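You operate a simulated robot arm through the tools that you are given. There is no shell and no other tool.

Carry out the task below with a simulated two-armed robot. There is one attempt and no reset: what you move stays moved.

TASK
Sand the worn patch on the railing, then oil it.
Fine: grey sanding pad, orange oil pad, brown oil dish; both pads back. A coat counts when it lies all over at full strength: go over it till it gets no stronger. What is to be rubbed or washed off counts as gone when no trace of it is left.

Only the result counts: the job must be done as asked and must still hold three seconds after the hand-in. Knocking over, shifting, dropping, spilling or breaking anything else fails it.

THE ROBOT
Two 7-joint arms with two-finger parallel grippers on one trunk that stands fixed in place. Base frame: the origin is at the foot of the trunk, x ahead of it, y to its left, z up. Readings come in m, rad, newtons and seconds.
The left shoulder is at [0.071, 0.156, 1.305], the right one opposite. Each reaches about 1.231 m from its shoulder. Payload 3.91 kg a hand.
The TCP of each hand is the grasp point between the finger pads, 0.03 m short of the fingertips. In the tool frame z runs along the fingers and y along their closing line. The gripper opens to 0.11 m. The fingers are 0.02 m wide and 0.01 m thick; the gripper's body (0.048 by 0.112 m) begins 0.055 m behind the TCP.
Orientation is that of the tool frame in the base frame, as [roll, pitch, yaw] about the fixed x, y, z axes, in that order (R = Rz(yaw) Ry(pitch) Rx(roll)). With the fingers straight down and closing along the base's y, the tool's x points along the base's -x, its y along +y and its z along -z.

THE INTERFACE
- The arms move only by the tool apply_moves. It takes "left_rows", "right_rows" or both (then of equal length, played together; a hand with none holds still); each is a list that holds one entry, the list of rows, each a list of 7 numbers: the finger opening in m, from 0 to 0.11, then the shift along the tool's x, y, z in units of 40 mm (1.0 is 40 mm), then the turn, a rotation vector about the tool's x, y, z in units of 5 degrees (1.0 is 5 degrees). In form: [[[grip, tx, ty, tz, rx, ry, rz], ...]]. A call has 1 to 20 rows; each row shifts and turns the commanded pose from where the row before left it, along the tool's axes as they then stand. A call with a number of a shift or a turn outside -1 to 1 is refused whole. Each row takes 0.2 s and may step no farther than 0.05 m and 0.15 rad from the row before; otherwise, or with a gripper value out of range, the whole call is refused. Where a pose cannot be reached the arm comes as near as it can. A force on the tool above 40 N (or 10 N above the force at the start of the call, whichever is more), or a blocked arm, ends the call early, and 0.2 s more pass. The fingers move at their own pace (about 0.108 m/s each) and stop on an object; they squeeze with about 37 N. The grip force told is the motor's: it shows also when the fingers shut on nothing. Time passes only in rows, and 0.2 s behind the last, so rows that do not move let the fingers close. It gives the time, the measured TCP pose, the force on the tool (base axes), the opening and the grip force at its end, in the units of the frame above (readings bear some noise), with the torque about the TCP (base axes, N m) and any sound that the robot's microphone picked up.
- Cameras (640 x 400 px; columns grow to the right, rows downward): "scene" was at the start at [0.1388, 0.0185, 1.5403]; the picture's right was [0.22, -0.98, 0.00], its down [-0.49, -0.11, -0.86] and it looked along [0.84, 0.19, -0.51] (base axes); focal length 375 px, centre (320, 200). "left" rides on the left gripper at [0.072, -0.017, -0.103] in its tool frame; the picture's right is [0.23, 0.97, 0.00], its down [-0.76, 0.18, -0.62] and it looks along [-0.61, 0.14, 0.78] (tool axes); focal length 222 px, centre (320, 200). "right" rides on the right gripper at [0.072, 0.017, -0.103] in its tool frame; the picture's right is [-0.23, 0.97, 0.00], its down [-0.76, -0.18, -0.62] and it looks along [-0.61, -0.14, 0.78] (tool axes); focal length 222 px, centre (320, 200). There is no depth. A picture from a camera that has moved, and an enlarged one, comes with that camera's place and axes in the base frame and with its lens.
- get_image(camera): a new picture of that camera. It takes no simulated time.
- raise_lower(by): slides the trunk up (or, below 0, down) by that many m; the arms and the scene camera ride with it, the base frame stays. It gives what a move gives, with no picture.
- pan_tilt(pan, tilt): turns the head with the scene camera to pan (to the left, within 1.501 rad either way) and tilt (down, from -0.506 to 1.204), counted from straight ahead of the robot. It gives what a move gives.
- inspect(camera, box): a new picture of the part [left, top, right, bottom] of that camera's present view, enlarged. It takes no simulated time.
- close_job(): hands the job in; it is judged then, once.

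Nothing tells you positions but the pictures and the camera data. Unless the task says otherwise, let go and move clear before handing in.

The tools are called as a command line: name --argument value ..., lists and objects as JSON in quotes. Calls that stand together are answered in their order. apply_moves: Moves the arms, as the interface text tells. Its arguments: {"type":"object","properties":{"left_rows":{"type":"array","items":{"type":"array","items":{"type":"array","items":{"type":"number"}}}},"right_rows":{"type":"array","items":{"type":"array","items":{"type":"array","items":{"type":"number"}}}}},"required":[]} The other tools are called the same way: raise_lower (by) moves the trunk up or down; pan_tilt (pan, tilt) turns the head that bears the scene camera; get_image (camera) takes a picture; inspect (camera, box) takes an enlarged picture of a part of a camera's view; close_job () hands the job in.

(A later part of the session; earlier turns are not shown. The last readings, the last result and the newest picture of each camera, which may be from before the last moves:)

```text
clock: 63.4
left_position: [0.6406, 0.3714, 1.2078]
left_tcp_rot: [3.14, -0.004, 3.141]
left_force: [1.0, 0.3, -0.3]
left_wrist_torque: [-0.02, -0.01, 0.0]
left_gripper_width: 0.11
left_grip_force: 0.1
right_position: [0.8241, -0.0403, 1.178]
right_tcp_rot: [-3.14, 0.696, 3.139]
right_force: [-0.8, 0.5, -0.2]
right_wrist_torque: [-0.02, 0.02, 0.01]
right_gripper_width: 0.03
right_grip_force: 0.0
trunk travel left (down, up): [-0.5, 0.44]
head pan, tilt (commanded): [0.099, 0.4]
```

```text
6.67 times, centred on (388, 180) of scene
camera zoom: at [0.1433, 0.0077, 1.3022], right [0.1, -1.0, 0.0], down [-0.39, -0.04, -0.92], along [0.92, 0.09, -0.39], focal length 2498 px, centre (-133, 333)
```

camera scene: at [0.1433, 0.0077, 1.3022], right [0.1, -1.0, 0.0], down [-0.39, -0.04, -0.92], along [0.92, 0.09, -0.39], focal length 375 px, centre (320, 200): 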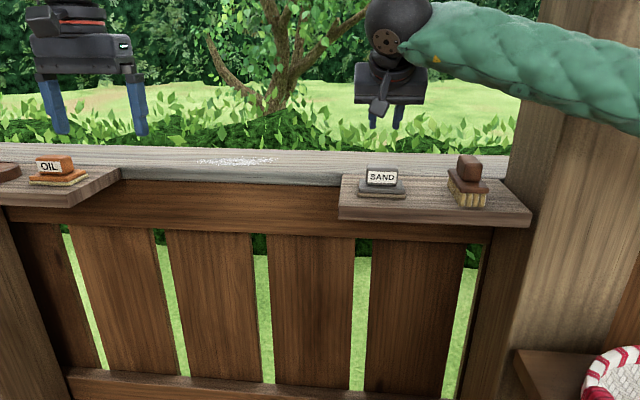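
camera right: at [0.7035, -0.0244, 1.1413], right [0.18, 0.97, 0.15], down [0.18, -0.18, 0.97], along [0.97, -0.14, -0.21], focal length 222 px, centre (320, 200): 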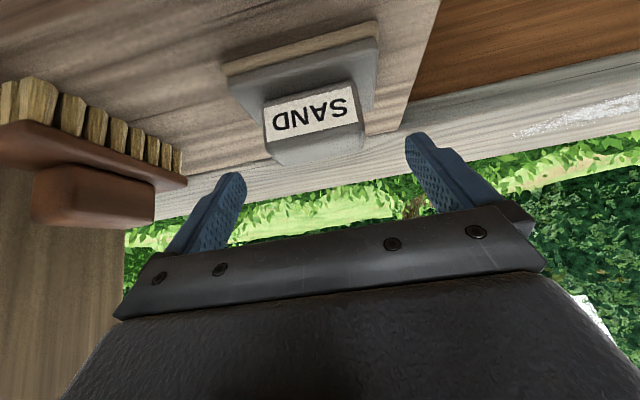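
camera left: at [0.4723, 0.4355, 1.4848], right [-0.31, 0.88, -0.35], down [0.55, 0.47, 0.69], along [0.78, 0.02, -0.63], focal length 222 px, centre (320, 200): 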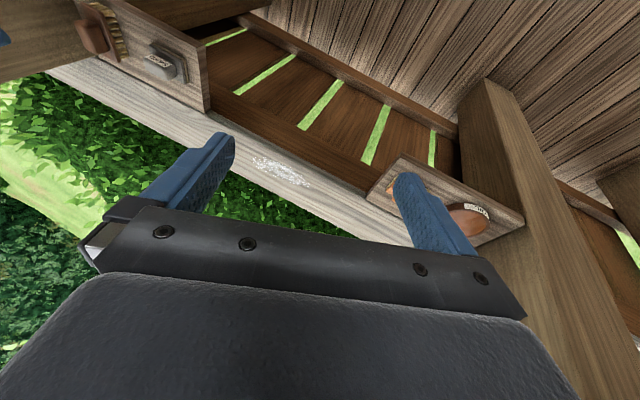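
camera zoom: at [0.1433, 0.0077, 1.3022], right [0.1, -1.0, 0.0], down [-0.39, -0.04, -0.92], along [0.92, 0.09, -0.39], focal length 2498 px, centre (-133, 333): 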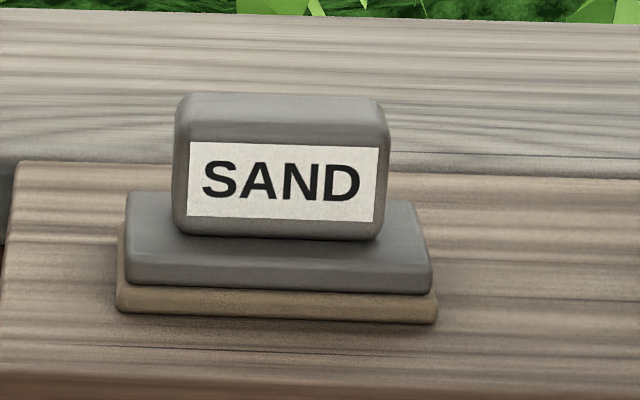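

The pad hasn't moved noticeably. I'll retry with a deeper grip and a very slow lift.

apply_moves --right_rows '[[[0.11, 0, 0, 0, 0, 0, 0], [0.11, 0, 0, 0, 0, 0, 0], [0.11, 0.482, 0, 0.5745, 0, 0, 0], [0.11, 0.482, 0, 0.5745, 0, 0, 0], [0.11, 0.4, 0, 0.477, 0, 0, 0], [0.11, 0.24, 0, 0.286, 0, 0, 0], [0.11, 0, 0, 0, 0, 0, 0]]]'

inspect --camera "scene" --box '[320, 130, 448, 210]'

inspect --camera "right" --box '[160, 40, 480, 240]'

```text
clock: 65.0
left_position: [0.6406, 0.3723, 1.2091]
left_tcp_rot: [3.14, -0.003, -3.141]
left_force: [0.3, 0.1, 0.2]
left_wrist_torque: [0.02, 0.0, 0.02]
left_gripper_width: 0.11
left_grip_force: 0.0
right_position: [0.8228, -0.0397, 1.0785]
right_tcp_rot: [-3.139, 0.698, 3.14]
right_force: [-0.6, 0.5, 0.1]
right_wrist_torque: [0.02, 0.0, -0.04]
right_gripper_width: 0.1101
right_grip_force: 0.0
trunk travel left (down, up): [-0.5, 0.44]
head pan, tilt (commanded): [0.099, 0.4]
```

```text
5.00 times, centred on (384, 170) of scene
camera zoom: at [0.1426, 0.0082, 1.3023], right [0.1, -1.0, 0.0], down [-0.39, -0.04, -0.92], along [0.92, 0.09, -0.39], focal length 1873 px, centre (0, 350)
```

zoom: 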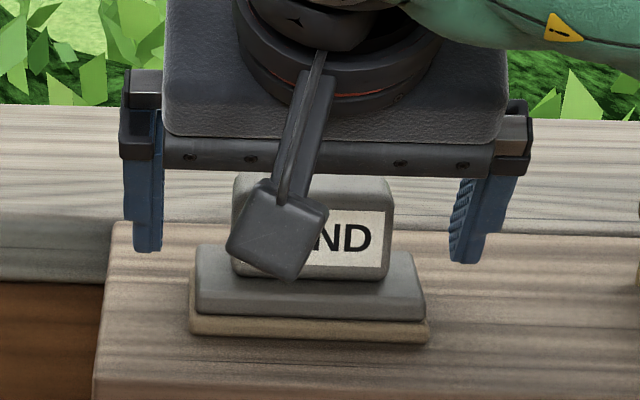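

```text
2.00 times, centred on (320, 140) of right
camera zoom: at [0.7018, -0.0231, 1.1111], right [0.18, 0.97, 0.15], down [0.18, -0.18, 0.97], along [0.97, -0.14, -0.21], focal length 444 px, centre (320, 320)
```

zoom: 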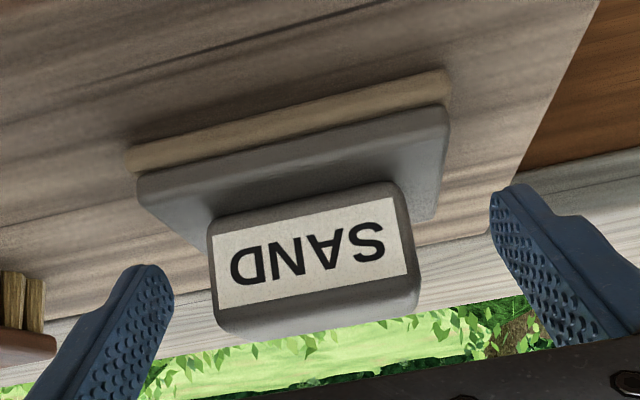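

apply_moves --right_rows '[[[0.11, -0.012, -0.04, -0.0145, 0, 0, 0], [0.0, 0, 0, 0, 0, 0, 0], [0.0, 0, 0, 0, 0, 0, 0], [0.0, 0, 0, 0, 0, 0, 0], [0.0, 0, 0, 0, 0, 0, 0], [0.0, 0, 0, 0, 0, 0, 0]]]'

inspect --camera "right" --box '[160, 40, 480, 240]'

apply_moves --right_rows '[[[0.0, -0.04, 0, -0.048, 0, 0, 0], [0.0, -0.04, 0, -0.048, 0, 0, 0], [0.0, 0, 0, 0, 0, 0, 0]]]'

inspect --camera "right" --box '[160, 40, 480, 240]'

```text
clock: 66.4
left_position: [0.6407, 0.3731, 1.2084]
left_tcp_rot: [3.141, -0.003, 3.142]
left_force: [0.0, 1.0, -0.5]
left_wrist_torque: [0.01, -0.03, 0.0]
left_gripper_width: 0.1097
left_grip_force: 0.0
right_position: [0.8233, -0.0427, 1.0804]
right_tcp_rot: [-3.14, 0.698, 3.14]
right_force: [0.9, 0.2, 1.3]
right_wrist_torque: [-0.04, -0.1, 0.04]
right_gripper_width: 0.0596
right_grip_force: 37.0
trunk travel left (down, up): [-0.5, 0.44]
head pan, tilt (commanded): [0.099, 0.4]
```

```text
2.00 times, centred on (320, 140) of right
camera zoom: at [0.703, -0.0254, 1.1132], right [0.18, 0.97, 0.15], down [0.18, -0.18, 0.97], along [0.97, -0.14, -0.21], focal length 444 px, centre (320, 320)
```

zoom: 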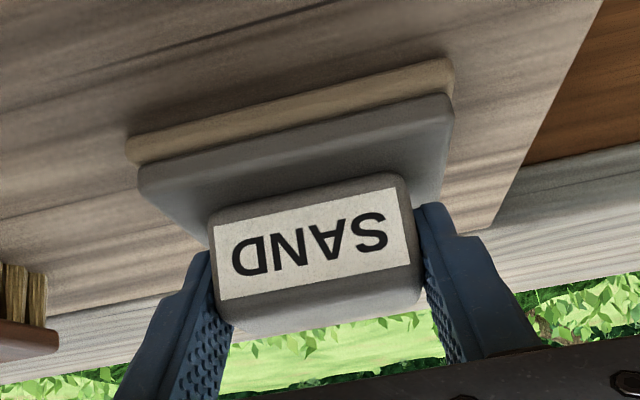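

```text
clock: 67.2
left_position: [0.6417, 0.3716, 1.2078]
left_tcp_rot: [3.141, -0.002, 3.141]
left_force: [-0.3, -0.2, -0.1]
left_wrist_torque: [-0.02, 0.0, -0.02]
left_gripper_width: 0.1102
left_grip_force: 0.0
right_position: [0.8241, -0.0436, 1.0852]
right_tcp_rot: [-3.14, 0.699, 3.14]
right_force: [0.1, 0.0, -0.9]
right_wrist_torque: [0.04, -0.02, 0.01]
right_gripper_width: 0.0594
right_grip_force: 36.7
trunk travel left (down, up): [-0.5, 0.44]
head pan, tilt (commanded): [0.099, 0.4]
```

```text
2.00 times, centred on (320, 140) of right
camera zoom: at [0.7038, -0.0264, 1.1185], right [0.18, 0.97, 0.15], down [0.18, -0.18, 0.97], along [0.97, -0.14, -0.21], focal length 444 px, centre (320, 320)
```

zoom: 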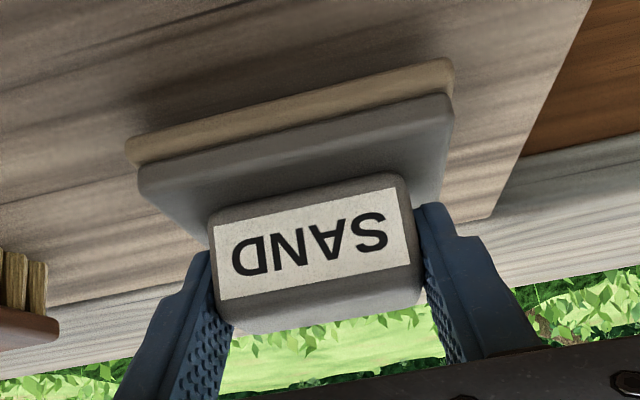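

The pad is held this time, since it moved with the hand. I'll continue the lift slowly.

apply_moves --right_rows '[[[0.0, -0.06, 0, -0.07, 0, 0, 0], [0.0, -0.1, 0, -0.12, 0, 0, 0], [0.0, -0.12, 0, -0.14, 0, 0, 0], [0.0, -0.12, 0, -0.14, 0, 0, 0], [0.0, -0.12, 0, -0.14, 0, 0, 0], [0.0, -0.1, 0, -0.12, 0, 0, 0], [0.0, 0, 0, 0, 0, 0, 0]]]'

inspect --camera "right" --box '[160, 40, 480, 240]'

inspect --camera "scene" --box '[300, 100, 460, 200]'

```text
clock: 68.8
left_position: [0.6419, 0.3731, 1.2069]
left_tcp_rot: [3.139, -0.002, -3.14]
left_force: [-0.7, 0.3, -0.1]
left_wrist_torque: [0.02, -0.04, -0.02]
left_gripper_width: 0.11
left_grip_force: 0.1
right_position: [0.8247, -0.0433, 1.1244]
right_tcp_rot: [-3.14, 0.699, 3.139]
right_force: [0.5, -0.6, -1.9]
right_wrist_torque: [0.01, 0.0, -0.03]
right_gripper_width: 0.06
right_grip_force: 36.9
trunk travel left (down, up): [-0.5, 0.44]
head pan, tilt (commanded): [0.099, 0.4]
```

```text
2.00 times, centred on (320, 140) of right
camera zoom: at [0.7041, -0.0259, 1.1574], right [0.18, 0.97, 0.15], down [0.18, -0.18, 0.97], along [0.97, -0.14, -0.21], focal length 444 px, centre (320, 320)
```

zoom: 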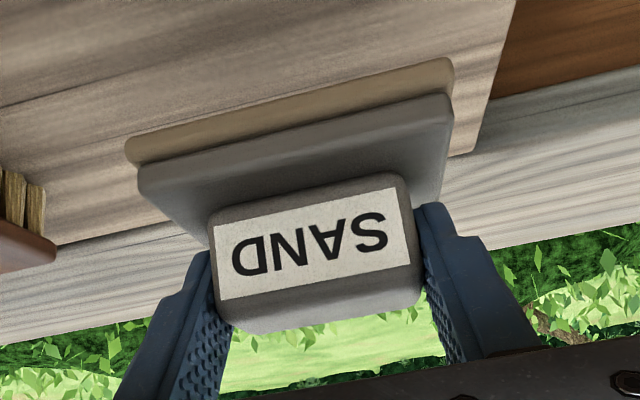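

```text
4.00 times, centred on (380, 150) of scene
camera zoom: at [0.1429, 0.008, 1.3022], right [0.1, -1.0, 0.0], down [-0.39, -0.04, -0.92], along [0.92, 0.09, -0.39], focal length 1498 px, centre (80, 400)
```

zoom: 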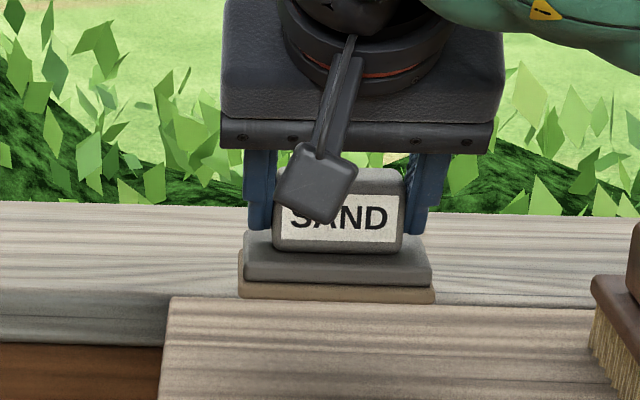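

apply_moves --right_rows '[[[0.0, -0.18, 0, -0.215, 0, 0, 0], [0.0, -0.246, 0, -0.293, 0, 0, 0], [0.0, -0.246, 0, -0.293, 0, 0, 0], [0.0, -0.1, 0.3, 0.06, 0, 0, 0], [0.0, -0.151, 0.51, 0.127, 0, 0, 0], [0.0, -0.151, 0.51, 0.127, 0, 0, 0], [0.0, -0.151, 0.51, 0.127, 0, 0, 0], [0.0, -0.151, 0.51, 0.127, 0, 0, 0], [0.0, -0.151, 0.51, 0.127, 0, 0, 0], [0.0, -0.151, 0.51, 0.127, 0, 0, 0]]]'

apply_moves --right_rows '[[[0.0, 0, 0, 0, -0.374, 0, -0.446], [0.0, 0, 0, 0, -0.374, 0, -0.446], [0.0, 0, 0, 0, -0.374, 0, -0.446], [0.0, 0, 0, 0, -0.374, 0, -0.446], [0.0, 0, 0, 0, -0.374, 0, -0.446], [0.0, 0, 0, 0, -0.374, 0, -0.446], [0.0, 0, 0, 0, -0.374, 0, -0.446], [0.0, 0, 0, 0, -0.374, 0, -0.446], [0.0, 0, 0, 0, -0.374, 0, -0.446], [0.0, 0, 0, 0, -0.374, 0, -0.446]]]'

get_image --camera "scene"

get_image --camera "right"

```text
clock: 71.0
left_position: [0.6413, 0.3736, 1.2071]
left_tcp_rot: [3.138, -0.003, -3.141]
left_force: [0.0, 0.6, -0.3]
left_wrist_torque: [-0.01, -0.01, 0.03]
left_gripper_width: 0.11
left_grip_force: 0.1
right_position: [0.8781, 0.0919, 1.1663]
right_tcp_rot: [-3.139, 0.698, 3.14]
right_force: [0.4, 0.1, -1.1]
right_wrist_torque: [-0.03, 0.01, -0.01]
right_gripper_width: 0.0592
right_grip_force: 37.4
trunk travel left (down, up): [-0.5, 0.44]
head pan, tilt (commanded): [0.099, 0.4]
```

```text
clock: 73.2
left_position: [0.6421, 0.3723, 1.208]
left_tcp_rot: [3.14, -0.002, 3.141]
left_force: [0.5, 0.2, -0.3]
left_wrist_torque: [0.01, 0.03, 0.03]
left_gripper_width: 0.11
left_grip_force: 0.0
right_position: [0.8772, 0.0917, 1.1673]
right_tcp_rot: [-3.139, 0.698, -2.635]
right_force: [0.1, -0.3, -0.9]
right_wrist_torque: [-0.02, 0.01, 0.03]
right_gripper_width: 0.0594
right_grip_force: 36.8
trunk travel left (down, up): [-0.5, 0.44]
head pan, tilt (commanded): [0.099, 0.4]
```

```text
taken
camera scene: at [0.143, 0.008, 1.3022], right [0.1, -1.0, 0.0], down [-0.39, -0.04, -0.92], along [0.92, 0.09, -0.39], focal length 375 px, centre (320, 200)
```

scene: 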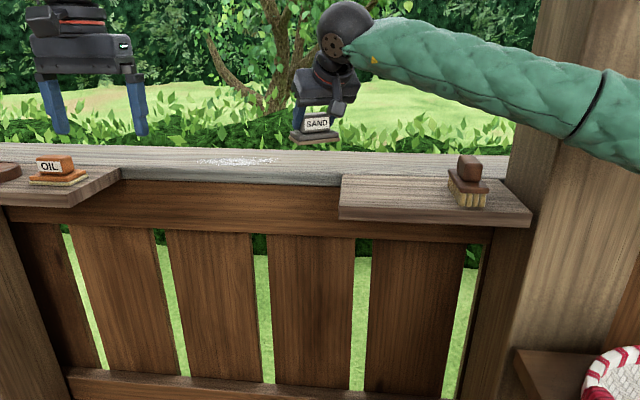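

```text
taken
camera right: at [0.7631, 0.0473, 1.2006], right [-0.32, 0.94, 0.15], down [0.25, -0.07, 0.97], along [0.92, 0.34, -0.21], focal length 222 px, centre (320, 200)
```

right: 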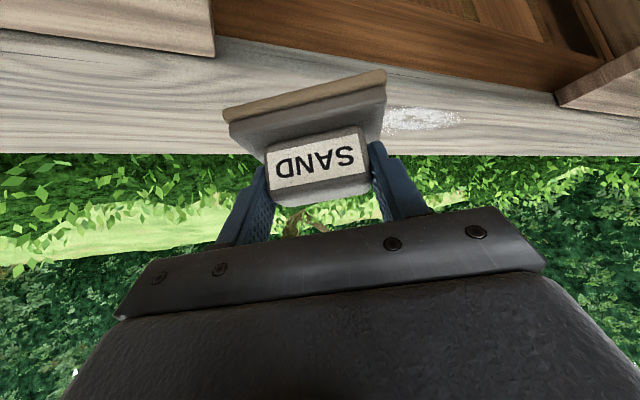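

The pad is firmly held. I'll carry it over the patch, then lower until it touches.

apply_moves --right_rows '[[[0.0, -0.2555, 0.198, 0.368, 0, 0, 0], [0.0, -0.2555, 0.198, 0.368, 0, 0, 0], [0.0, -0.2555, 0.198, 0.368, 0, 0, 0], [0.0, -0.2555, 0.198, 0.368, 0, 0, 0], [0.0, -0.2555, 0.198, 0.368, 0, 0, 0], [0.0, -0.2555, 0.198, 0.368, 0, 0, 0], [0.0, -0.2555, 0.198, 0.368, 0, 0, 0], [0.0, -0.2555, 0.198, 0.368, 0, 0, 0], [0.0, -0.2555, 0.198, 0.368, 0, 0, 0], [0.0, -0.2555, 0.198, 0.368, 0, 0, 0], [0.0, 0, 0, 0, 0, 0, 0]]]'

inspect --camera "scene" --box '[150, 90, 342, 210]'

get_image --camera "left"

```text
clock: 75.6
left_position: [0.6416, 0.3722, 1.2079]
left_tcp_rot: [3.14, -0.001, -3.141]
left_force: [-0.3, -0.9, -0.2]
left_wrist_torque: [0.01, -0.01, -0.01]
left_gripper_width: 0.1101
left_grip_force: 0.0
right_position: [0.9896, 0.2436, 1.118]
right_tcp_rot: [-3.14, 0.699, -2.635]
right_force: [-1.6, -0.8, -2.2]
right_wrist_torque: [-0.01, 0.01, 0.01]
right_gripper_width: 0.0597
right_grip_force: 37.2
trunk travel left (down, up): [-0.5, 0.44]
head pan, tilt (commanded): [0.099, 0.4]
```

```text
3.33 times, centred on (246, 150) of scene
camera zoom: at [0.1427, 0.0076, 1.3023], right [0.1, -1.0, 0.0], down [-0.39, -0.04, -0.92], along [0.92, 0.09, -0.39], focal length 1249 px, centre (567, 367)
```

zoom: 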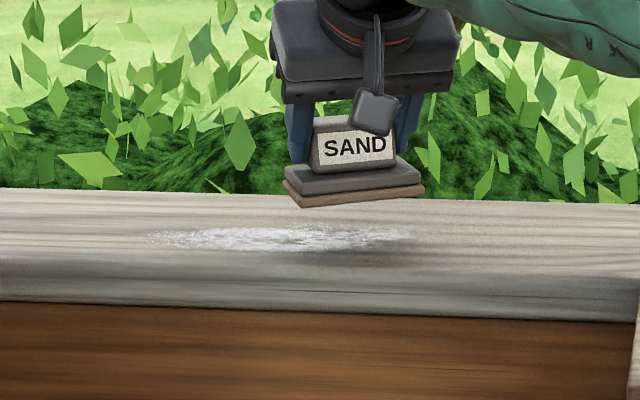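

```text
taken
camera left: at [0.5688, 0.3552, 1.3113], right [-0.23, 0.97, 0.0], down [0.76, 0.18, 0.62], along [0.6, 0.14, -0.78], focal length 222 px, centre (320, 200)
```

left: 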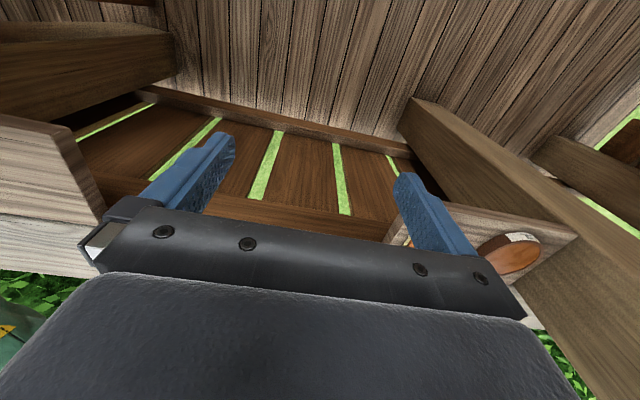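

apply_moves --right_rows '[[[0.0, 0.193, 0, 0.23, 0, 0, 0], [0.0, 0.16, 0, 0.19, 0, 0, 0], [0.0, 0.05, 0, 0.06, 0, 0, 0], [0.0, 0, 0, 0, 0, 0, 0]]]'

```text
clock: 76.6
left_position: [0.6426, 0.3726, 1.2076]
left_tcp_rot: [3.141, -0.001, -3.141]
left_force: [0.3, 0.2, 0.0]
left_wrist_torque: [0.05, -0.02, 0.0]
left_gripper_width: 0.1098
left_grip_force: 0.1
right_position: [0.9913, 0.2451, 1.0943]
right_tcp_rot: [-3.139, 0.7, -2.634]
right_force: [-0.3, 0.0, -0.7]
right_wrist_torque: [0.0, 0.01, 0.01]
right_gripper_width: 0.0593
right_grip_force: 36.8
trunk travel left (down, up): [-0.5, 0.44]
head pan, tilt (commanded): [0.099, 0.4]
```

apply_moves --right_rows '[[[0.0, 0.032, 0, 0.038, 0, 0, 0], [0.0, 0.032, 0, 0.038, 0, 0, 0], [0.0, 0, 0, 0, 0, 0, 0]]]'

inspect --camera "scene" --box '[150, 110, 342, 230]'

```text
clock: 77.4
left_position: [0.6416, 0.3712, 1.2078]
left_tcp_rot: [3.141, -0.002, 3.142]
left_force: [0.1, 0.1, 1.0]
left_wrist_torque: [-0.01, -0.01, -0.01]
left_gripper_width: 0.1099
left_grip_force: 0.1
right_position: [0.9899, 0.2432, 1.0898]
right_tcp_rot: [-3.141, 0.697, -2.635]
right_force: [0.0, -0.2, -1.2]
right_wrist_torque: [-0.02, 0.04, -0.01]
right_gripper_width: 0.0593
right_grip_force: 37.2
trunk travel left (down, up): [-0.5, 0.44]
head pan, tilt (commanded): [0.099, 0.4]
```

```text
3.33 times, centred on (246, 170) of scene
camera zoom: at [0.143, 0.0082, 1.3022], right [0.1, -1.0, 0.0], down [-0.39, -0.04, -0.92], along [0.92, 0.09, -0.39], focal length 1249 px, centre (567, 300)
```

zoom: 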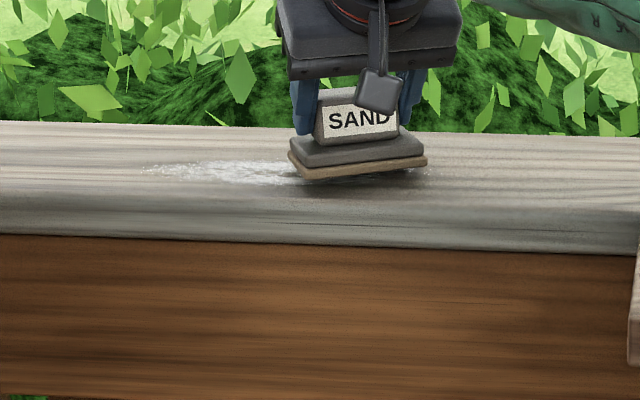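

apply_moves --right_rows '[[[0.0, 0.032, 0, 0.038, 0, 0, 0], [0.0, 0.032, 0, 0.038, 0, 0, 0], [0.0, 0, 0, 0, 0, 0, 0]]]'

```text
clock: 78.2
left_position: [0.6419, 0.3728, 1.2078]
left_tcp_rot: [3.139, -0.003, 3.141]
left_force: [-0.2, 0.1, 0.6]
left_wrist_torque: [-0.01, -0.02, -0.04]
left_gripper_width: 0.1099
left_grip_force: 0.0
right_position: [0.9892, 0.2434, 1.0855]
right_tcp_rot: [-3.14, 0.699, -2.634]
right_force: [-0.1, -0.1, -1.3]
right_wrist_torque: [0.0, 0.02, -0.02]
right_gripper_width: 0.0596
right_grip_force: 37.3
trunk travel left (down, up): [-0.5, 0.44]
head pan, tilt (commanded): [0.099, 0.4]
```

apply_moves --right_rows '[[[0.0, 0.032, 0, 0.038, 0, 0, 0], [0.0, 0.032, 0, 0.038, 0, 0, 0], [0.0, 0, 0, 0, 0, 0, 0]]]'

inspect --camera "scene" --box '[214, 130, 310, 190]'

```text
clock: 79.0
left_position: [0.6412, 0.3732, 1.207]
left_tcp_rot: [3.14, -0.003, 3.141]
left_force: [-0.3, 0.5, -0.2]
left_wrist_torque: [0.02, 0.03, 0.02]
left_gripper_width: 0.1099
left_grip_force: 0.1
right_position: [0.9902, 0.2423, 1.0811]
right_tcp_rot: [-3.141, 0.698, -2.636]
right_force: [0.2, -0.3, -1.2]
right_wrist_torque: [0.01, -0.03, -0.01]
right_gripper_width: 0.0595
right_grip_force: 37.1
trunk travel left (down, up): [-0.5, 0.44]
head pan, tilt (commanded): [0.099, 0.4]
```

```text
6.67 times, centred on (262, 160) of scene
camera zoom: at [0.1429, 0.0083, 1.3022], right [0.1, -1.0, 0.0], down [-0.39, -0.04, -0.92], along [0.92, 0.09, -0.39], focal length 2498 px, centre (707, 467)
```

zoom: 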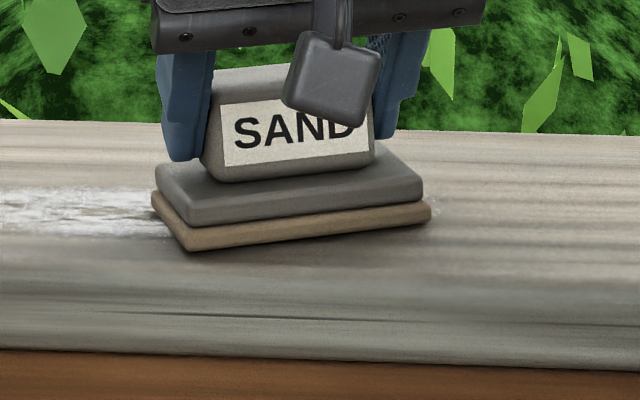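

apply_moves --right_rows '[[[0.0, 0.032, 0, 0.038, 0, 0, 0], [0.0, 0.016, 0, 0.019, 0, 0, 0], [0.0, 0, 0, 0, 0, 0, 0]]]'

```text
clock: 79.8
left_position: [0.6412, 0.3745, 1.208]
left_tcp_rot: [3.141, -0.001, 3.141]
left_force: [0.0, 0.6, 0.3]
left_wrist_torque: [0.01, 0.04, -0.04]
left_gripper_width: 0.11
left_grip_force: 0.1
right_position: [0.9902, 0.2447, 1.0803]
right_tcp_rot: [-3.139, 0.698, -2.635]
right_force: [-0.1, 0.5, 5.1]
right_wrist_torque: [0.2, -0.07, 0.03]
right_gripper_width: 0.0596
right_grip_force: 37.0
trunk travel left (down, up): [-0.5, 0.44]
head pan, tilt (commanded): [0.099, 0.4]
```

Contact at about 6 N. I'll add a touch more pressure and make a first stroke along the patch.

apply_moves --right_rows '[[[0.0, 0.016, 0, 0.019, 0, 0, 0], [0.0, -0.1855, 0.4375, 0.1557, 0, 0, 0], [0.0, -0.1855, 0.4375, 0.1557, 0, 0, 0], [0.0, -0.1855, 0.4375, 0.1557, 0, 0, 0], [0.0, -0.1855, 0.4375, 0.1557, 0, 0, 0], [0.0, -0.1855, 0.4375, 0.1557, 0, 0, 0], [0.0, -0.1855, 0.4375, 0.1557, 0, 0, 0]]]'

inspect --camera "scene" --box '[150, 110, 342, 230]'

```text
clock: 81.4
left_position: [0.6396, 0.374, 1.2064]
left_tcp_rot: [3.14, -0.001, -3.141]
left_force: [-0.8, 0.9, 0.1]
left_wrist_torque: [0.02, 0.0, 0.02]
left_gripper_width: 0.1101
left_grip_force: 0.1
right_position: [0.9857, 0.365, 1.0798]
right_tcp_rot: [-3.141, 0.696, -2.633]
right_force: [-1.8, 1.3, 4.4]
right_wrist_torque: [0.25, -0.06, 0.02]
right_gripper_width: 0.0596
right_grip_force: 37.3
trunk travel left (down, up): [-0.5, 0.44]
head pan, tilt (commanded): [0.099, 0.4]
```

```text
3.33 times, centred on (246, 170) of scene
camera zoom: at [0.1419, 0.0089, 1.3022], right [0.1, -0.99, 0.0], down [-0.39, -0.04, -0.92], along [0.92, 0.09, -0.39], focal length 1249 px, centre (567, 300)
```

zoom: 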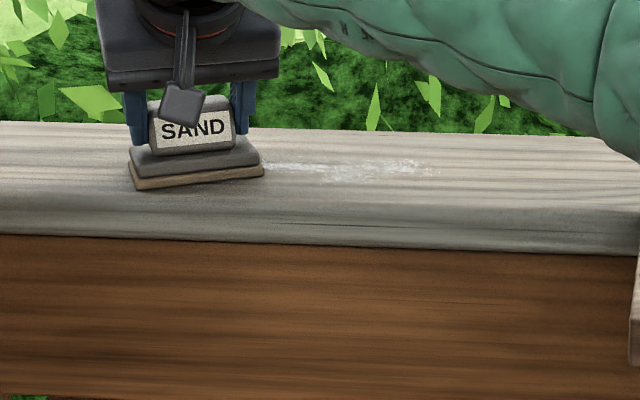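

The sanding works and the white is fading. I'll continue with strokes shifted slightly forward and back, with a little more pressure.

apply_moves --right_rows '[[[0.0, -0.185, -0.145, 0.188, 0, 0, 0], [0.0, 0.1855, -0.4375, -0.1557, 0, 0, 0], [0.0, 0.1855, -0.4375, -0.1557, 0, 0, 0], [0.0, 0.1855, -0.4375, -0.1557, 0, 0, 0], [0.0, 0.1855, -0.4375, -0.1557, 0, 0, 0], [0.0, 0.1855, -0.4375, -0.1557, 0, 0, 0], [0.0, 0.1855, -0.4375, -0.1557, 0, 0, 0], [0.0, 0.1855, -0.4375, -0.1557, 0, 0, 0], [0.0, 0.1855, -0.4375, -0.1557, 0, 0, 0], [0.0, 0.185, 0.145, -0.153, 0, 0, 0], [0.0, -0.1855, 0.4375, 0.1557, 0, 0, 0], [0.0, -0.1855, 0.4375, 0.1557, 0, 0, 0], [0.0, -0.1855, 0.4375, 0.1557, 0, 0, 0], [0.0, -0.1855, 0.4375, 0.1557, 0, 0, 0], [0.0, -0.1855, 0.4375, 0.1557, 0, 0, 0], [0.0, -0.1855, 0.4375, 0.1557, 0, 0, 0], [0.0, -0.1855, 0.4375, 0.1557, 0, 0, 0], [0.0, -0.1855, 0.4375, 0.1557, 0, 0, 0]]]'

inspect --camera "scene" --box '[150, 110, 342, 230]'

```text
clock: 85.2
left_position: [0.6389, 0.3711, 1.207]
left_tcp_rot: [3.14, -0.002, 3.141]
left_force: [0.0, 0.1, 0.7]
left_wrist_torque: [0.02, 0.0, 0.0]
left_gripper_width: 0.1098
left_grip_force: 0.1
right_position: [0.9889, 0.3627, 1.081]
right_tcp_rot: [-3.138, 0.699, -2.635]
right_force: [-1.1, -0.6, 10.8]
right_wrist_torque: [0.12, 0.09, -0.23]
right_gripper_width: 0.0595
right_grip_force: 36.8
trunk travel left (down, up): [-0.5, 0.44]
head pan, tilt (commanded): [0.099, 0.4]
```

```text
3.33 times, centred on (246, 170) of scene
camera zoom: at [0.1414, 0.0082, 1.3024], right [0.1, -1.0, 0.0], down [-0.39, -0.04, -0.92], along [0.92, 0.09, -0.39], focal length 1249 px, centre (567, 300)
```

zoom: 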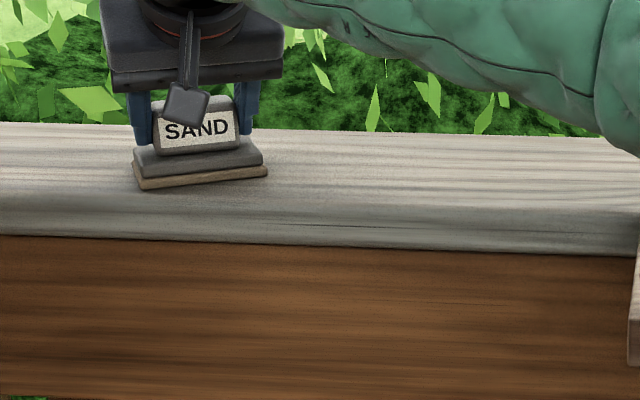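

apply_moves --right_rows '[[[0.0, -0.139, 0.328, 0.117, 0, 0, 0], [0.0, -0.3015, -0.218, 0.253, 0, 0, 0], [0.0, 0.1855, -0.4375, -0.1557, 0, 0, 0], [0.0, 0.1855, -0.4375, -0.1557, 0, 0, 0], [0.0, 0.1855, -0.4375, -0.1557, 0, 0, 0], [0.0, 0.1855, -0.4375, -0.1557, 0, 0, 0], [0.0, 0.1855, -0.4375, -0.1557, 0, 0, 0], [0.0, 0.1855, -0.4375, -0.1557, 0, 0, 0], [0.0, 0.1855, -0.4375, -0.1557, 0, 0, 0], [0.0, 0.1855, -0.4375, -0.1557, 0, 0, 0], [0.0, 0.1855, -0.4375, -0.1557, 0, 0, 0], [0.0, 0.536, 0.387, -0.45, 0, 0, 0], [0.0, -0.1855, 0.4375, 0.1557, 0, 0, 0], [0.0, -0.1855, 0.4375, 0.1557, 0, 0, 0], [0.0, -0.1855, 0.4375, 0.1557, 0, 0, 0], [0.0, -0.1855, 0.4375, 0.1557, 0, 0, 0], [0.0, -0.1855, 0.4375, 0.1557, 0, 0, 0], [0.0, -0.1855, 0.4375, 0.1557, 0, 0, 0], [0.0, -0.1855, 0.4375, 0.1557, 0, 0, 0], [0.0, -0.1855, 0.4375, 0.1557, 0, 0, 0]]]'

inspect --camera "scene" --box '[150, 110, 342, 230]'

```text
clock: 89.4
left_position: [0.6382, 0.3725, 1.2102]
left_tcp_rot: [3.138, 0.0, -3.141]
left_force: [0.0, 0.4, 0.5]
left_wrist_torque: [0.01, 0.0, -0.02]
left_gripper_width: 0.11
left_grip_force: 0.1
right_position: [0.9746, 0.3589, 1.0796]
right_tcp_rot: [3.141, 0.701, -2.638]
right_force: [2.3, -7.8, 31.5]
right_wrist_torque: [-0.29, -0.05, -0.31]
right_gripper_width: 0.0592
right_grip_force: 37.0
trunk travel left (down, up): [-0.5, 0.44]
head pan, tilt (commanded): [0.099, 0.4]
```

```text
3.33 times, centred on (246, 170) of scene
camera zoom: at [0.1396, 0.0068, 1.3028], right [0.1, -1.0, 0.0], down [-0.39, -0.04, -0.92], along [0.92, 0.09, -0.39], focal length 1249 px, centre (567, 300)
```

zoom: 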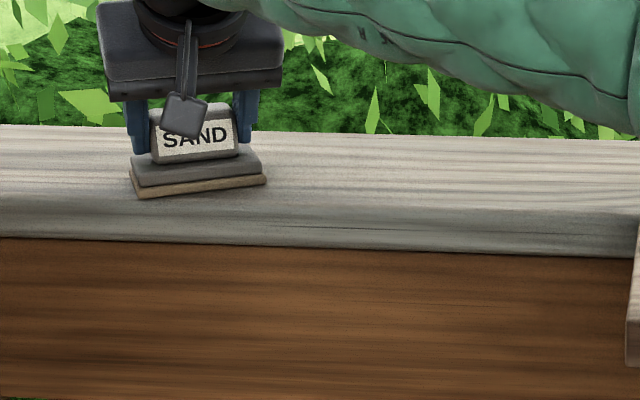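

The white is gone as far as I can see, but the contact force has grown. I'll lift off and inspect the rail.

apply_moves --right_rows '[[[0.0, -0.0804, 0, -0.0958, 0, 0, 0], [0.0, -0.16, 0, -0.1915, 0, 0, 0], [0.0, -0.24, 0, -0.287, 0, 0, 0], [0.0, -0.24, 0, -0.287, 0, 0, 0], [0.0, 0.17, -0.4, -0.14, 0, 0, 0], [0.0, 0.1855, -0.4375, -0.1557, 0, 0, 0], [0.0, 0.1855, -0.4375, -0.1557, 0, 0, 0], [0.0, 0.1855, -0.4375, -0.1557, 0, 0, 0], [0.0, 0.1855, -0.4375, -0.1557, 0, 0, 0], [0.0, 0.1855, -0.4375, -0.1557, 0, 0, 0], [0.0, 0.1855, -0.4375, -0.1557, 0, 0, 0], [0.0, 0.1855, -0.4375, -0.1557, 0, 0, 0], [0.0, 0, 0, 0, 0, 0, 0]]]'

inspect --camera "scene" --box '[166, 110, 326, 210]'

inspect --camera "right" --box '[320, 0, 640, 200]'

```text
clock: 92.2
left_position: [0.6409, 0.3735, 1.2065]
left_tcp_rot: [3.14, -0.002, 3.14]
left_force: [0.1, -0.5, 0.6]
left_wrist_torque: [-0.01, 0.04, 0.01]
left_gripper_width: 0.11
left_grip_force: 0.2
right_position: [0.9757, 0.2033, 1.1208]
right_tcp_rot: [-3.139, 0.697, -2.633]
right_force: [0.1, 1.0, -1.2]
right_wrist_torque: [-0.01, 0.01, -0.01]
right_gripper_width: 0.0597
right_grip_force: 36.1
trunk travel left (down, up): [-0.5, 0.44]
head pan, tilt (commanded): [0.099, 0.4]
```

```text
4.00 times, centred on (246, 160) of scene
camera zoom: at [0.143, 0.0088, 1.3022], right [0.1, -0.99, 0.0], down [-0.39, -0.04, -0.92], along [0.92, 0.09, -0.39], focal length 1498 px, centre (616, 360)
```

zoom: 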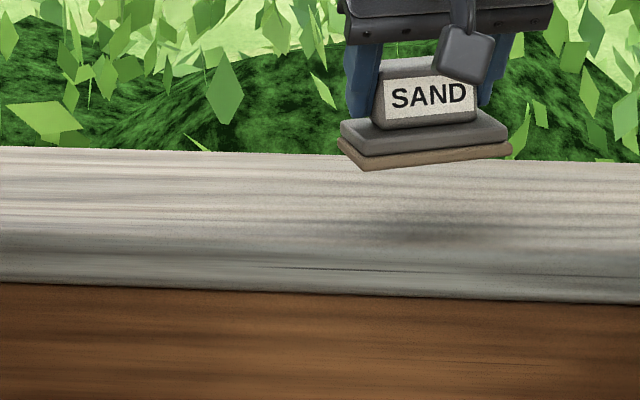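

```text
2.00 times, centred on (480, 100) of right
camera zoom: at [0.862, 0.1584, 1.1542], right [-0.32, 0.94, 0.14], down [0.25, -0.07, 0.97], along [0.92, 0.34, -0.21], focal length 444 px, centre (0, 400)
```

zoom: 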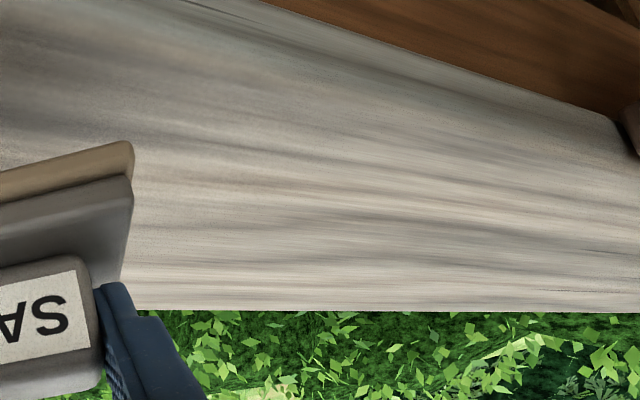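

apply_moves --right_rows '[[[0.0, 0.243, -0.156, -0.392, 0, 0, 0], [0.0, 0.243, -0.156, -0.392, 0, 0, 0], [0.0, 0.243, -0.156, -0.392, 0, 0, 0], [0.0, 0.243, -0.156, -0.392, 0, 0, 0], [0.0, 0.243, -0.156, -0.392, 0, 0, 0], [0.0, 0.243, -0.156, -0.392, 0, 0, 0], [0.0, 0.243, -0.156, -0.392, 0, 0, 0], [0.0, 0.243, -0.156, -0.392, 0, 0, 0], [0.0, 0, 0, 0, 0, 0, 0]]]'

inspect --camera "scene" --box '[182, 130, 310, 210]'

inspect --camera "right" --box '[320, 40, 560, 190]'

```text
clock: 94.2
left_position: [0.6422, 0.3736, 1.2074]
left_tcp_rot: [3.14, -0.002, 3.14]
left_force: [0.3, 0.1, -0.6]
left_wrist_torque: [0.0, -0.01, -0.01]
left_gripper_width: 0.1101
left_grip_force: 0.1
right_position: [0.8763, 0.0878, 1.1702]
right_tcp_rot: [-3.139, 0.697, -2.634]
right_force: [0.4, 0.6, -1.5]
right_wrist_torque: [0.01, -0.01, -0.02]
right_gripper_width: 0.0595
right_grip_force: 36.7
trunk travel left (down, up): [-0.5, 0.44]
head pan, tilt (commanded): [0.099, 0.4]
```

```text
5.00 times, centred on (246, 170) of scene
camera zoom: at [0.1432, 0.0087, 1.3022], right [0.1, -0.99, 0.0], down [-0.39, -0.04, -0.92], along [0.92, 0.09, -0.39], focal length 1873 px, centre (690, 350)
```

zoom: 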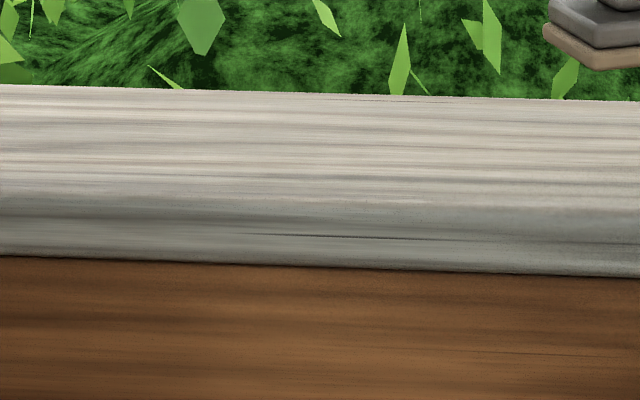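

```text
2.67 times, centred on (440, 115) of right
camera zoom: at [0.7628, 0.0436, 1.2025], right [-0.32, 0.94, 0.14], down [0.25, -0.07, 0.97], along [0.92, 0.34, -0.21], focal length 592 px, centre (0, 427)
```

zoom: 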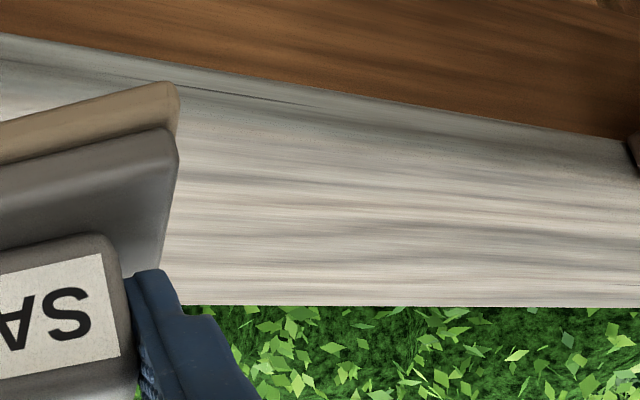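

The patch looks clean from here. Before putting the pad back, I'll check from directly above with the left hand's camera.

apply_moves --left_rows '[[[0.11, -0.8, -0.1, -0.05, 0, 0, 0], [0.11, -0.8, -0.1, -0.05, 0, 0, 0], [0.11, -0.8, -0.1, -0.05, 0, 0, 0], [0.11, -0.8, -0.1, -0.05, 0, 0, 0], [0.11, -0.8, -0.1, -0.05, 0, 0, 0], [0.11, -0.8, -0.1, -0.05, 0, 0, 0], [0.11, -0.8, -0.1, -0.05, 0, 0, 0], [0.11, -0.8, -0.1, -0.05, 0, 0, 0]]]'

get_image --camera "left"

inspect --camera "left" --box '[180, 60, 460, 235]'

```text
clock: 96.0
left_position: [0.8998, 0.3404, 1.224]
left_tcp_rot: [3.139, -0.005, -3.138]
left_force: [1.0, -0.8, 0.3]
left_wrist_torque: [-0.03, 0.02, -0.01]
left_gripper_width: 0.1099
left_grip_force: 0.2
right_position: [0.8793, 0.0883, 1.1669]
right_tcp_rot: [3.14, 0.695, -2.635]
right_force: [-0.1, 1.1, -1.9]
right_wrist_torque: [-0.03, -0.05, 0.02]
right_gripper_width: 0.0598
right_grip_force: 37.6
trunk travel left (down, up): [-0.5, 0.44]
head pan, tilt (commanded): [0.099, 0.4]
```

```text
taken
camera left: at [0.8282, 0.3244, 1.3278], right [-0.23, 0.97, 0.0], down [0.76, 0.18, 0.62], along [0.6, 0.14, -0.78], focal length 222 px, centre (320, 200)
```

left: 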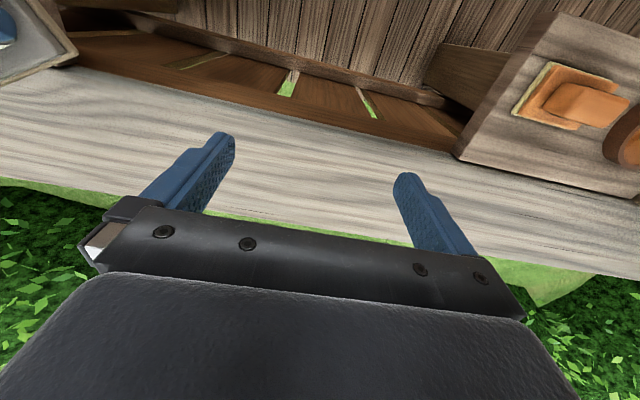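

```text
2.29 times, centred on (320, 148) of left
camera zoom: at [0.8282, 0.3244, 1.3278], right [-0.23, 0.97, 0.0], down [0.76, 0.18, 0.62], along [0.6, 0.14, -0.78], focal length 508 px, centre (320, 320)
```

zoom: 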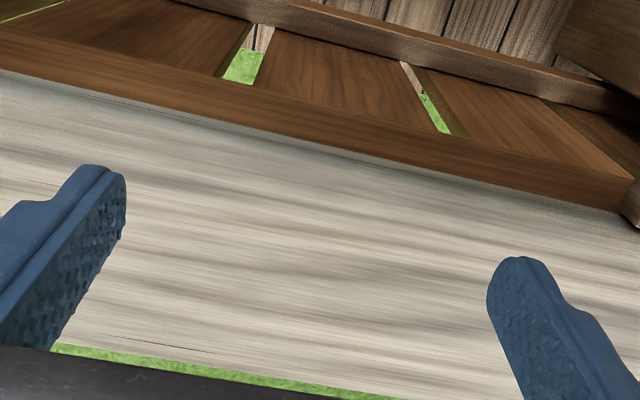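

The rail is clean. I'll carry the grey pad back above its spot on the shelf.

apply_moves --right_rows '[[[0.0, 0, 0, 0, 0.374, 0, 0.446], [0.0, 0, 0, 0, 0.374, 0, 0.446], [0.0, 0, 0, 0, 0.374, 0, 0.446], [0.0, 0, 0, 0, 0.374, 0, 0.446], [0.0, 0, 0, 0, 0.374, 0, 0.446], [0.0, 0, 0, 0, 0.374, 0, 0.446], [0.0, 0, 0, 0, 0.374, 0, 0.446], [0.0, 0, 0, 0, 0.374, 0, 0.446], [0.0, 0, 0, 0, 0.374, 0, 0.446], [0.0, 0, 0, 0, 0.374, 0, 0.446], [0.0, 0.144, -0.462, -0.121, 0, 0, 0], [0.0, 0.144, -0.462, -0.121, 0, 0, 0], [0.0, 0.144, -0.462, -0.121, 0, 0, 0], [0.0, 0.144, -0.462, -0.121, 0, 0, 0], [0.0, 0.144, -0.462, -0.121, 0, 0, 0], [0.0, 0.144, -0.462, -0.121, 0, 0, 0], [0.0, 0.144, -0.462, -0.121, 0, 0, 0], [0.0, 0, 0, 0, 0, 0, 0]]]'

inspect --camera "scene" --box '[300, 100, 460, 200]'

```text
clock: 99.8
left_position: [0.8977, 0.3406, 1.226]
left_tcp_rot: [3.138, -0.003, 3.141]
left_force: [0.5, 0.0, -0.2]
left_wrist_torque: [0.01, 0.0, -0.03]
left_gripper_width: 0.1101
left_grip_force: 0.0
right_position: [0.8242, -0.0397, 1.1699]
right_tcp_rot: [-3.141, 0.697, 3.141]
right_force: [0.1, 0.0, -1.6]
right_wrist_torque: [-0.02, -0.01, -0.04]
right_gripper_width: 0.0593
right_grip_force: 36.7
trunk travel left (down, up): [-0.5, 0.44]
head pan, tilt (commanded): [0.099, 0.4]
```

```text
4.00 times, centred on (380, 150) of scene
camera zoom: at [0.1433, 0.0086, 1.3022], right [0.1, -0.99, 0.0], down [-0.39, -0.04, -0.92], along [0.92, 0.09, -0.39], focal length 1498 px, centre (80, 400)
```

zoom: 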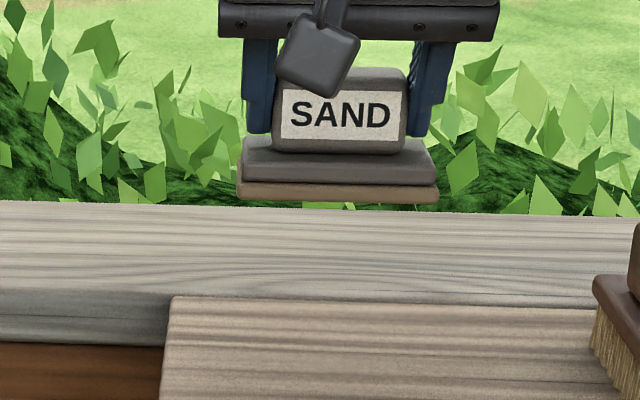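

apply_moves --right_rows '[[[0.0, 0.257, -0.02, 0.306, 0, 0, 0], [0.0, 0.257, -0.02, 0.306, 0, 0, 0], [0.0, 0.257, 0, 0.306, 0, 0, 0], [0.0, 0.257, 0, 0.306, 0, 0, 0], [0.0, 0.2, 0, 0.24, 0, 0, 0], [0.0, 0, 0, 0, 0, 0, 0]]]'

inspect --camera "scene" --box '[340, 150, 436, 210]'

```text
clock: 101.2
left_position: [0.8978, 0.3397, 1.2263]
left_tcp_rot: [3.141, -0.002, -3.141]
left_force: [0.2, -0.6, -0.8]
left_wrist_torque: [0.0, -0.01, 0.02]
left_gripper_width: 0.1102
left_grip_force: 0.1
right_position: [0.8222, -0.0431, 1.0911]
right_tcp_rot: [-3.138, 0.698, 3.139]
right_force: [0.5, 0.4, -1.6]
right_wrist_torque: [0.0, -0.02, 0.0]
right_gripper_width: 0.0596
right_grip_force: 36.9
trunk travel left (down, up): [-0.5, 0.44]
head pan, tilt (commanded): [0.099, 0.4]
```

```text
6.67 times, centred on (388, 180) of scene
camera zoom: at [0.1428, 0.0081, 1.3022], right [0.1, -1.0, 0.0], down [-0.39, -0.04, -0.92], along [0.92, 0.09, -0.39], focal length 2498 px, centre (-133, 333)
```

zoom: 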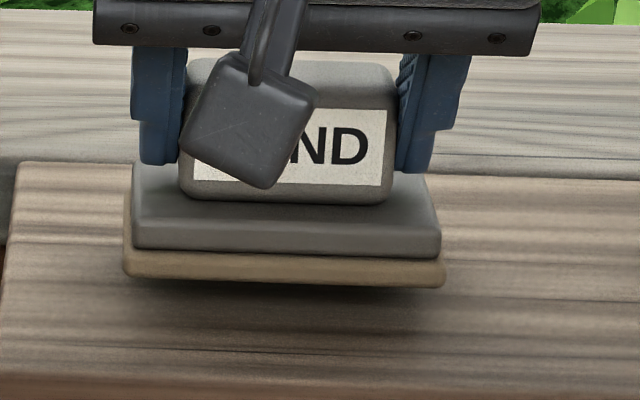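

apply_moves --right_rows '[[[0.0, 0.048, 0.03, 0.0575, 0, 0, 0], [0.0, 0.048, 0, 0.0575, 0, 0, 0], [0.0, 0.032, 0, 0.038, 0, 0, 0], [0.0, 0.024, 0, 0.029, 0, 0, 0], [0.0, 0, 0, 0, 0, 0, 0]]]'

inspect --camera "scene" --box '[340, 150, 436, 210]'

```text
clock: 102.4
left_position: [0.8988, 0.34, 1.2258]
left_tcp_rot: [-3.141, -0.001, 3.142]
left_force: [-0.2, 0.3, 1.1]
left_wrist_torque: [-0.02, 0.0, -0.01]
left_gripper_width: 0.1099
left_grip_force: 0.1
right_position: [0.8245, -0.0393, 1.083]
right_tcp_rot: [-3.138, 0.697, 3.14]
right_force: [-0.4, 0.0, -1.1]
right_wrist_torque: [-0.05, 0.05, 0.02]
right_gripper_width: 0.0594
right_grip_force: 37.2
trunk travel left (down, up): [-0.5, 0.44]
head pan, tilt (commanded): [0.099, 0.4]
```

```text
6.67 times, centred on (388, 180) of scene
camera zoom: at [0.143, 0.008, 1.3022], right [0.1, -1.0, 0.0], down [-0.39, -0.04, -0.92], along [0.92, 0.09, -0.39], focal length 2498 px, centre (-133, 333)
```

zoom: 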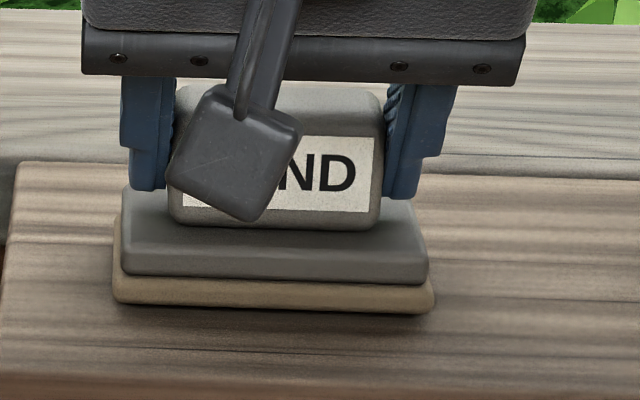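

apply_moves --right_rows '[[[0.0, 0.024, 0, 0.029, 0, 0, 0], [0.0, 0.016, 0, 0.019, 0, 0, 0], [0.0, 0, 0, 0, 0, 0, 0]]]'

```text
clock: 103.2
left_position: [0.8982, 0.3405, 1.2262]
left_tcp_rot: [-3.141, -0.001, 3.14]
left_force: [-0.1, 0.4, 0.0]
left_wrist_torque: [0.01, 0.04, 0.03]
left_gripper_width: 0.1099
left_grip_force: 0.0
right_position: [0.8234, -0.0391, 1.0791]
right_tcp_rot: [-3.14, 0.699, 3.14]
right_force: [-0.2, 0.6, -0.3]
right_wrist_torque: [-0.02, -0.01, -0.01]
right_gripper_width: 0.0594
right_grip_force: 37.2
trunk travel left (down, up): [-0.5, 0.44]
head pan, tilt (commanded): [0.099, 0.4]
```

apply_moves --right_rows '[[[0.0, 0.016, 0, 0.019, 0, 0, 0], [0.0, 0, 0, 0, 0, 0, 0]]]'

inspect --camera "scene" --box '[340, 150, 436, 210]'

```text
clock: 103.8
left_position: [0.8972, 0.3404, 1.2274]
left_tcp_rot: [3.141, -0.003, 3.141]
left_force: [-0.6, 0.5, 0.4]
left_wrist_torque: [-0.01, -0.02, 0.01]
left_gripper_width: 0.1102
left_grip_force: 0.1
right_position: [0.8239, -0.0399, 1.0791]
right_tcp_rot: [3.141, 0.696, 3.14]
right_force: [0.0, 0.0, 2.5]
right_wrist_torque: [0.17, -0.09, 0.05]
right_gripper_width: 0.0594
right_grip_force: 36.8
trunk travel left (down, up): [-0.5, 0.44]
head pan, tilt (commanded): [0.099, 0.4]
```

```text
6.67 times, centred on (388, 180) of scene
camera zoom: at [0.1427, 0.008, 1.3023], right [0.1, -1.0, 0.0], down [-0.39, -0.04, -0.92], along [0.92, 0.09, -0.39], focal length 2498 px, centre (-133, 333)
```

zoom: 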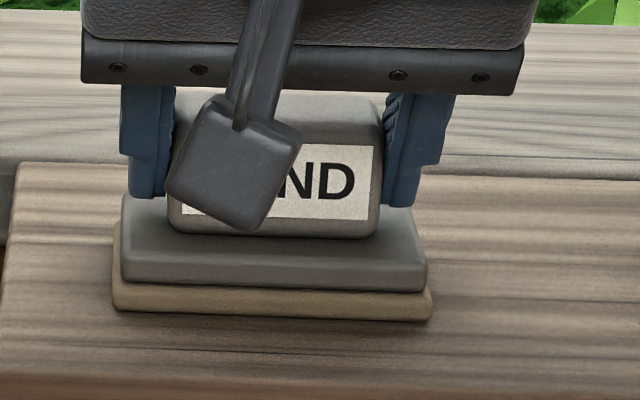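

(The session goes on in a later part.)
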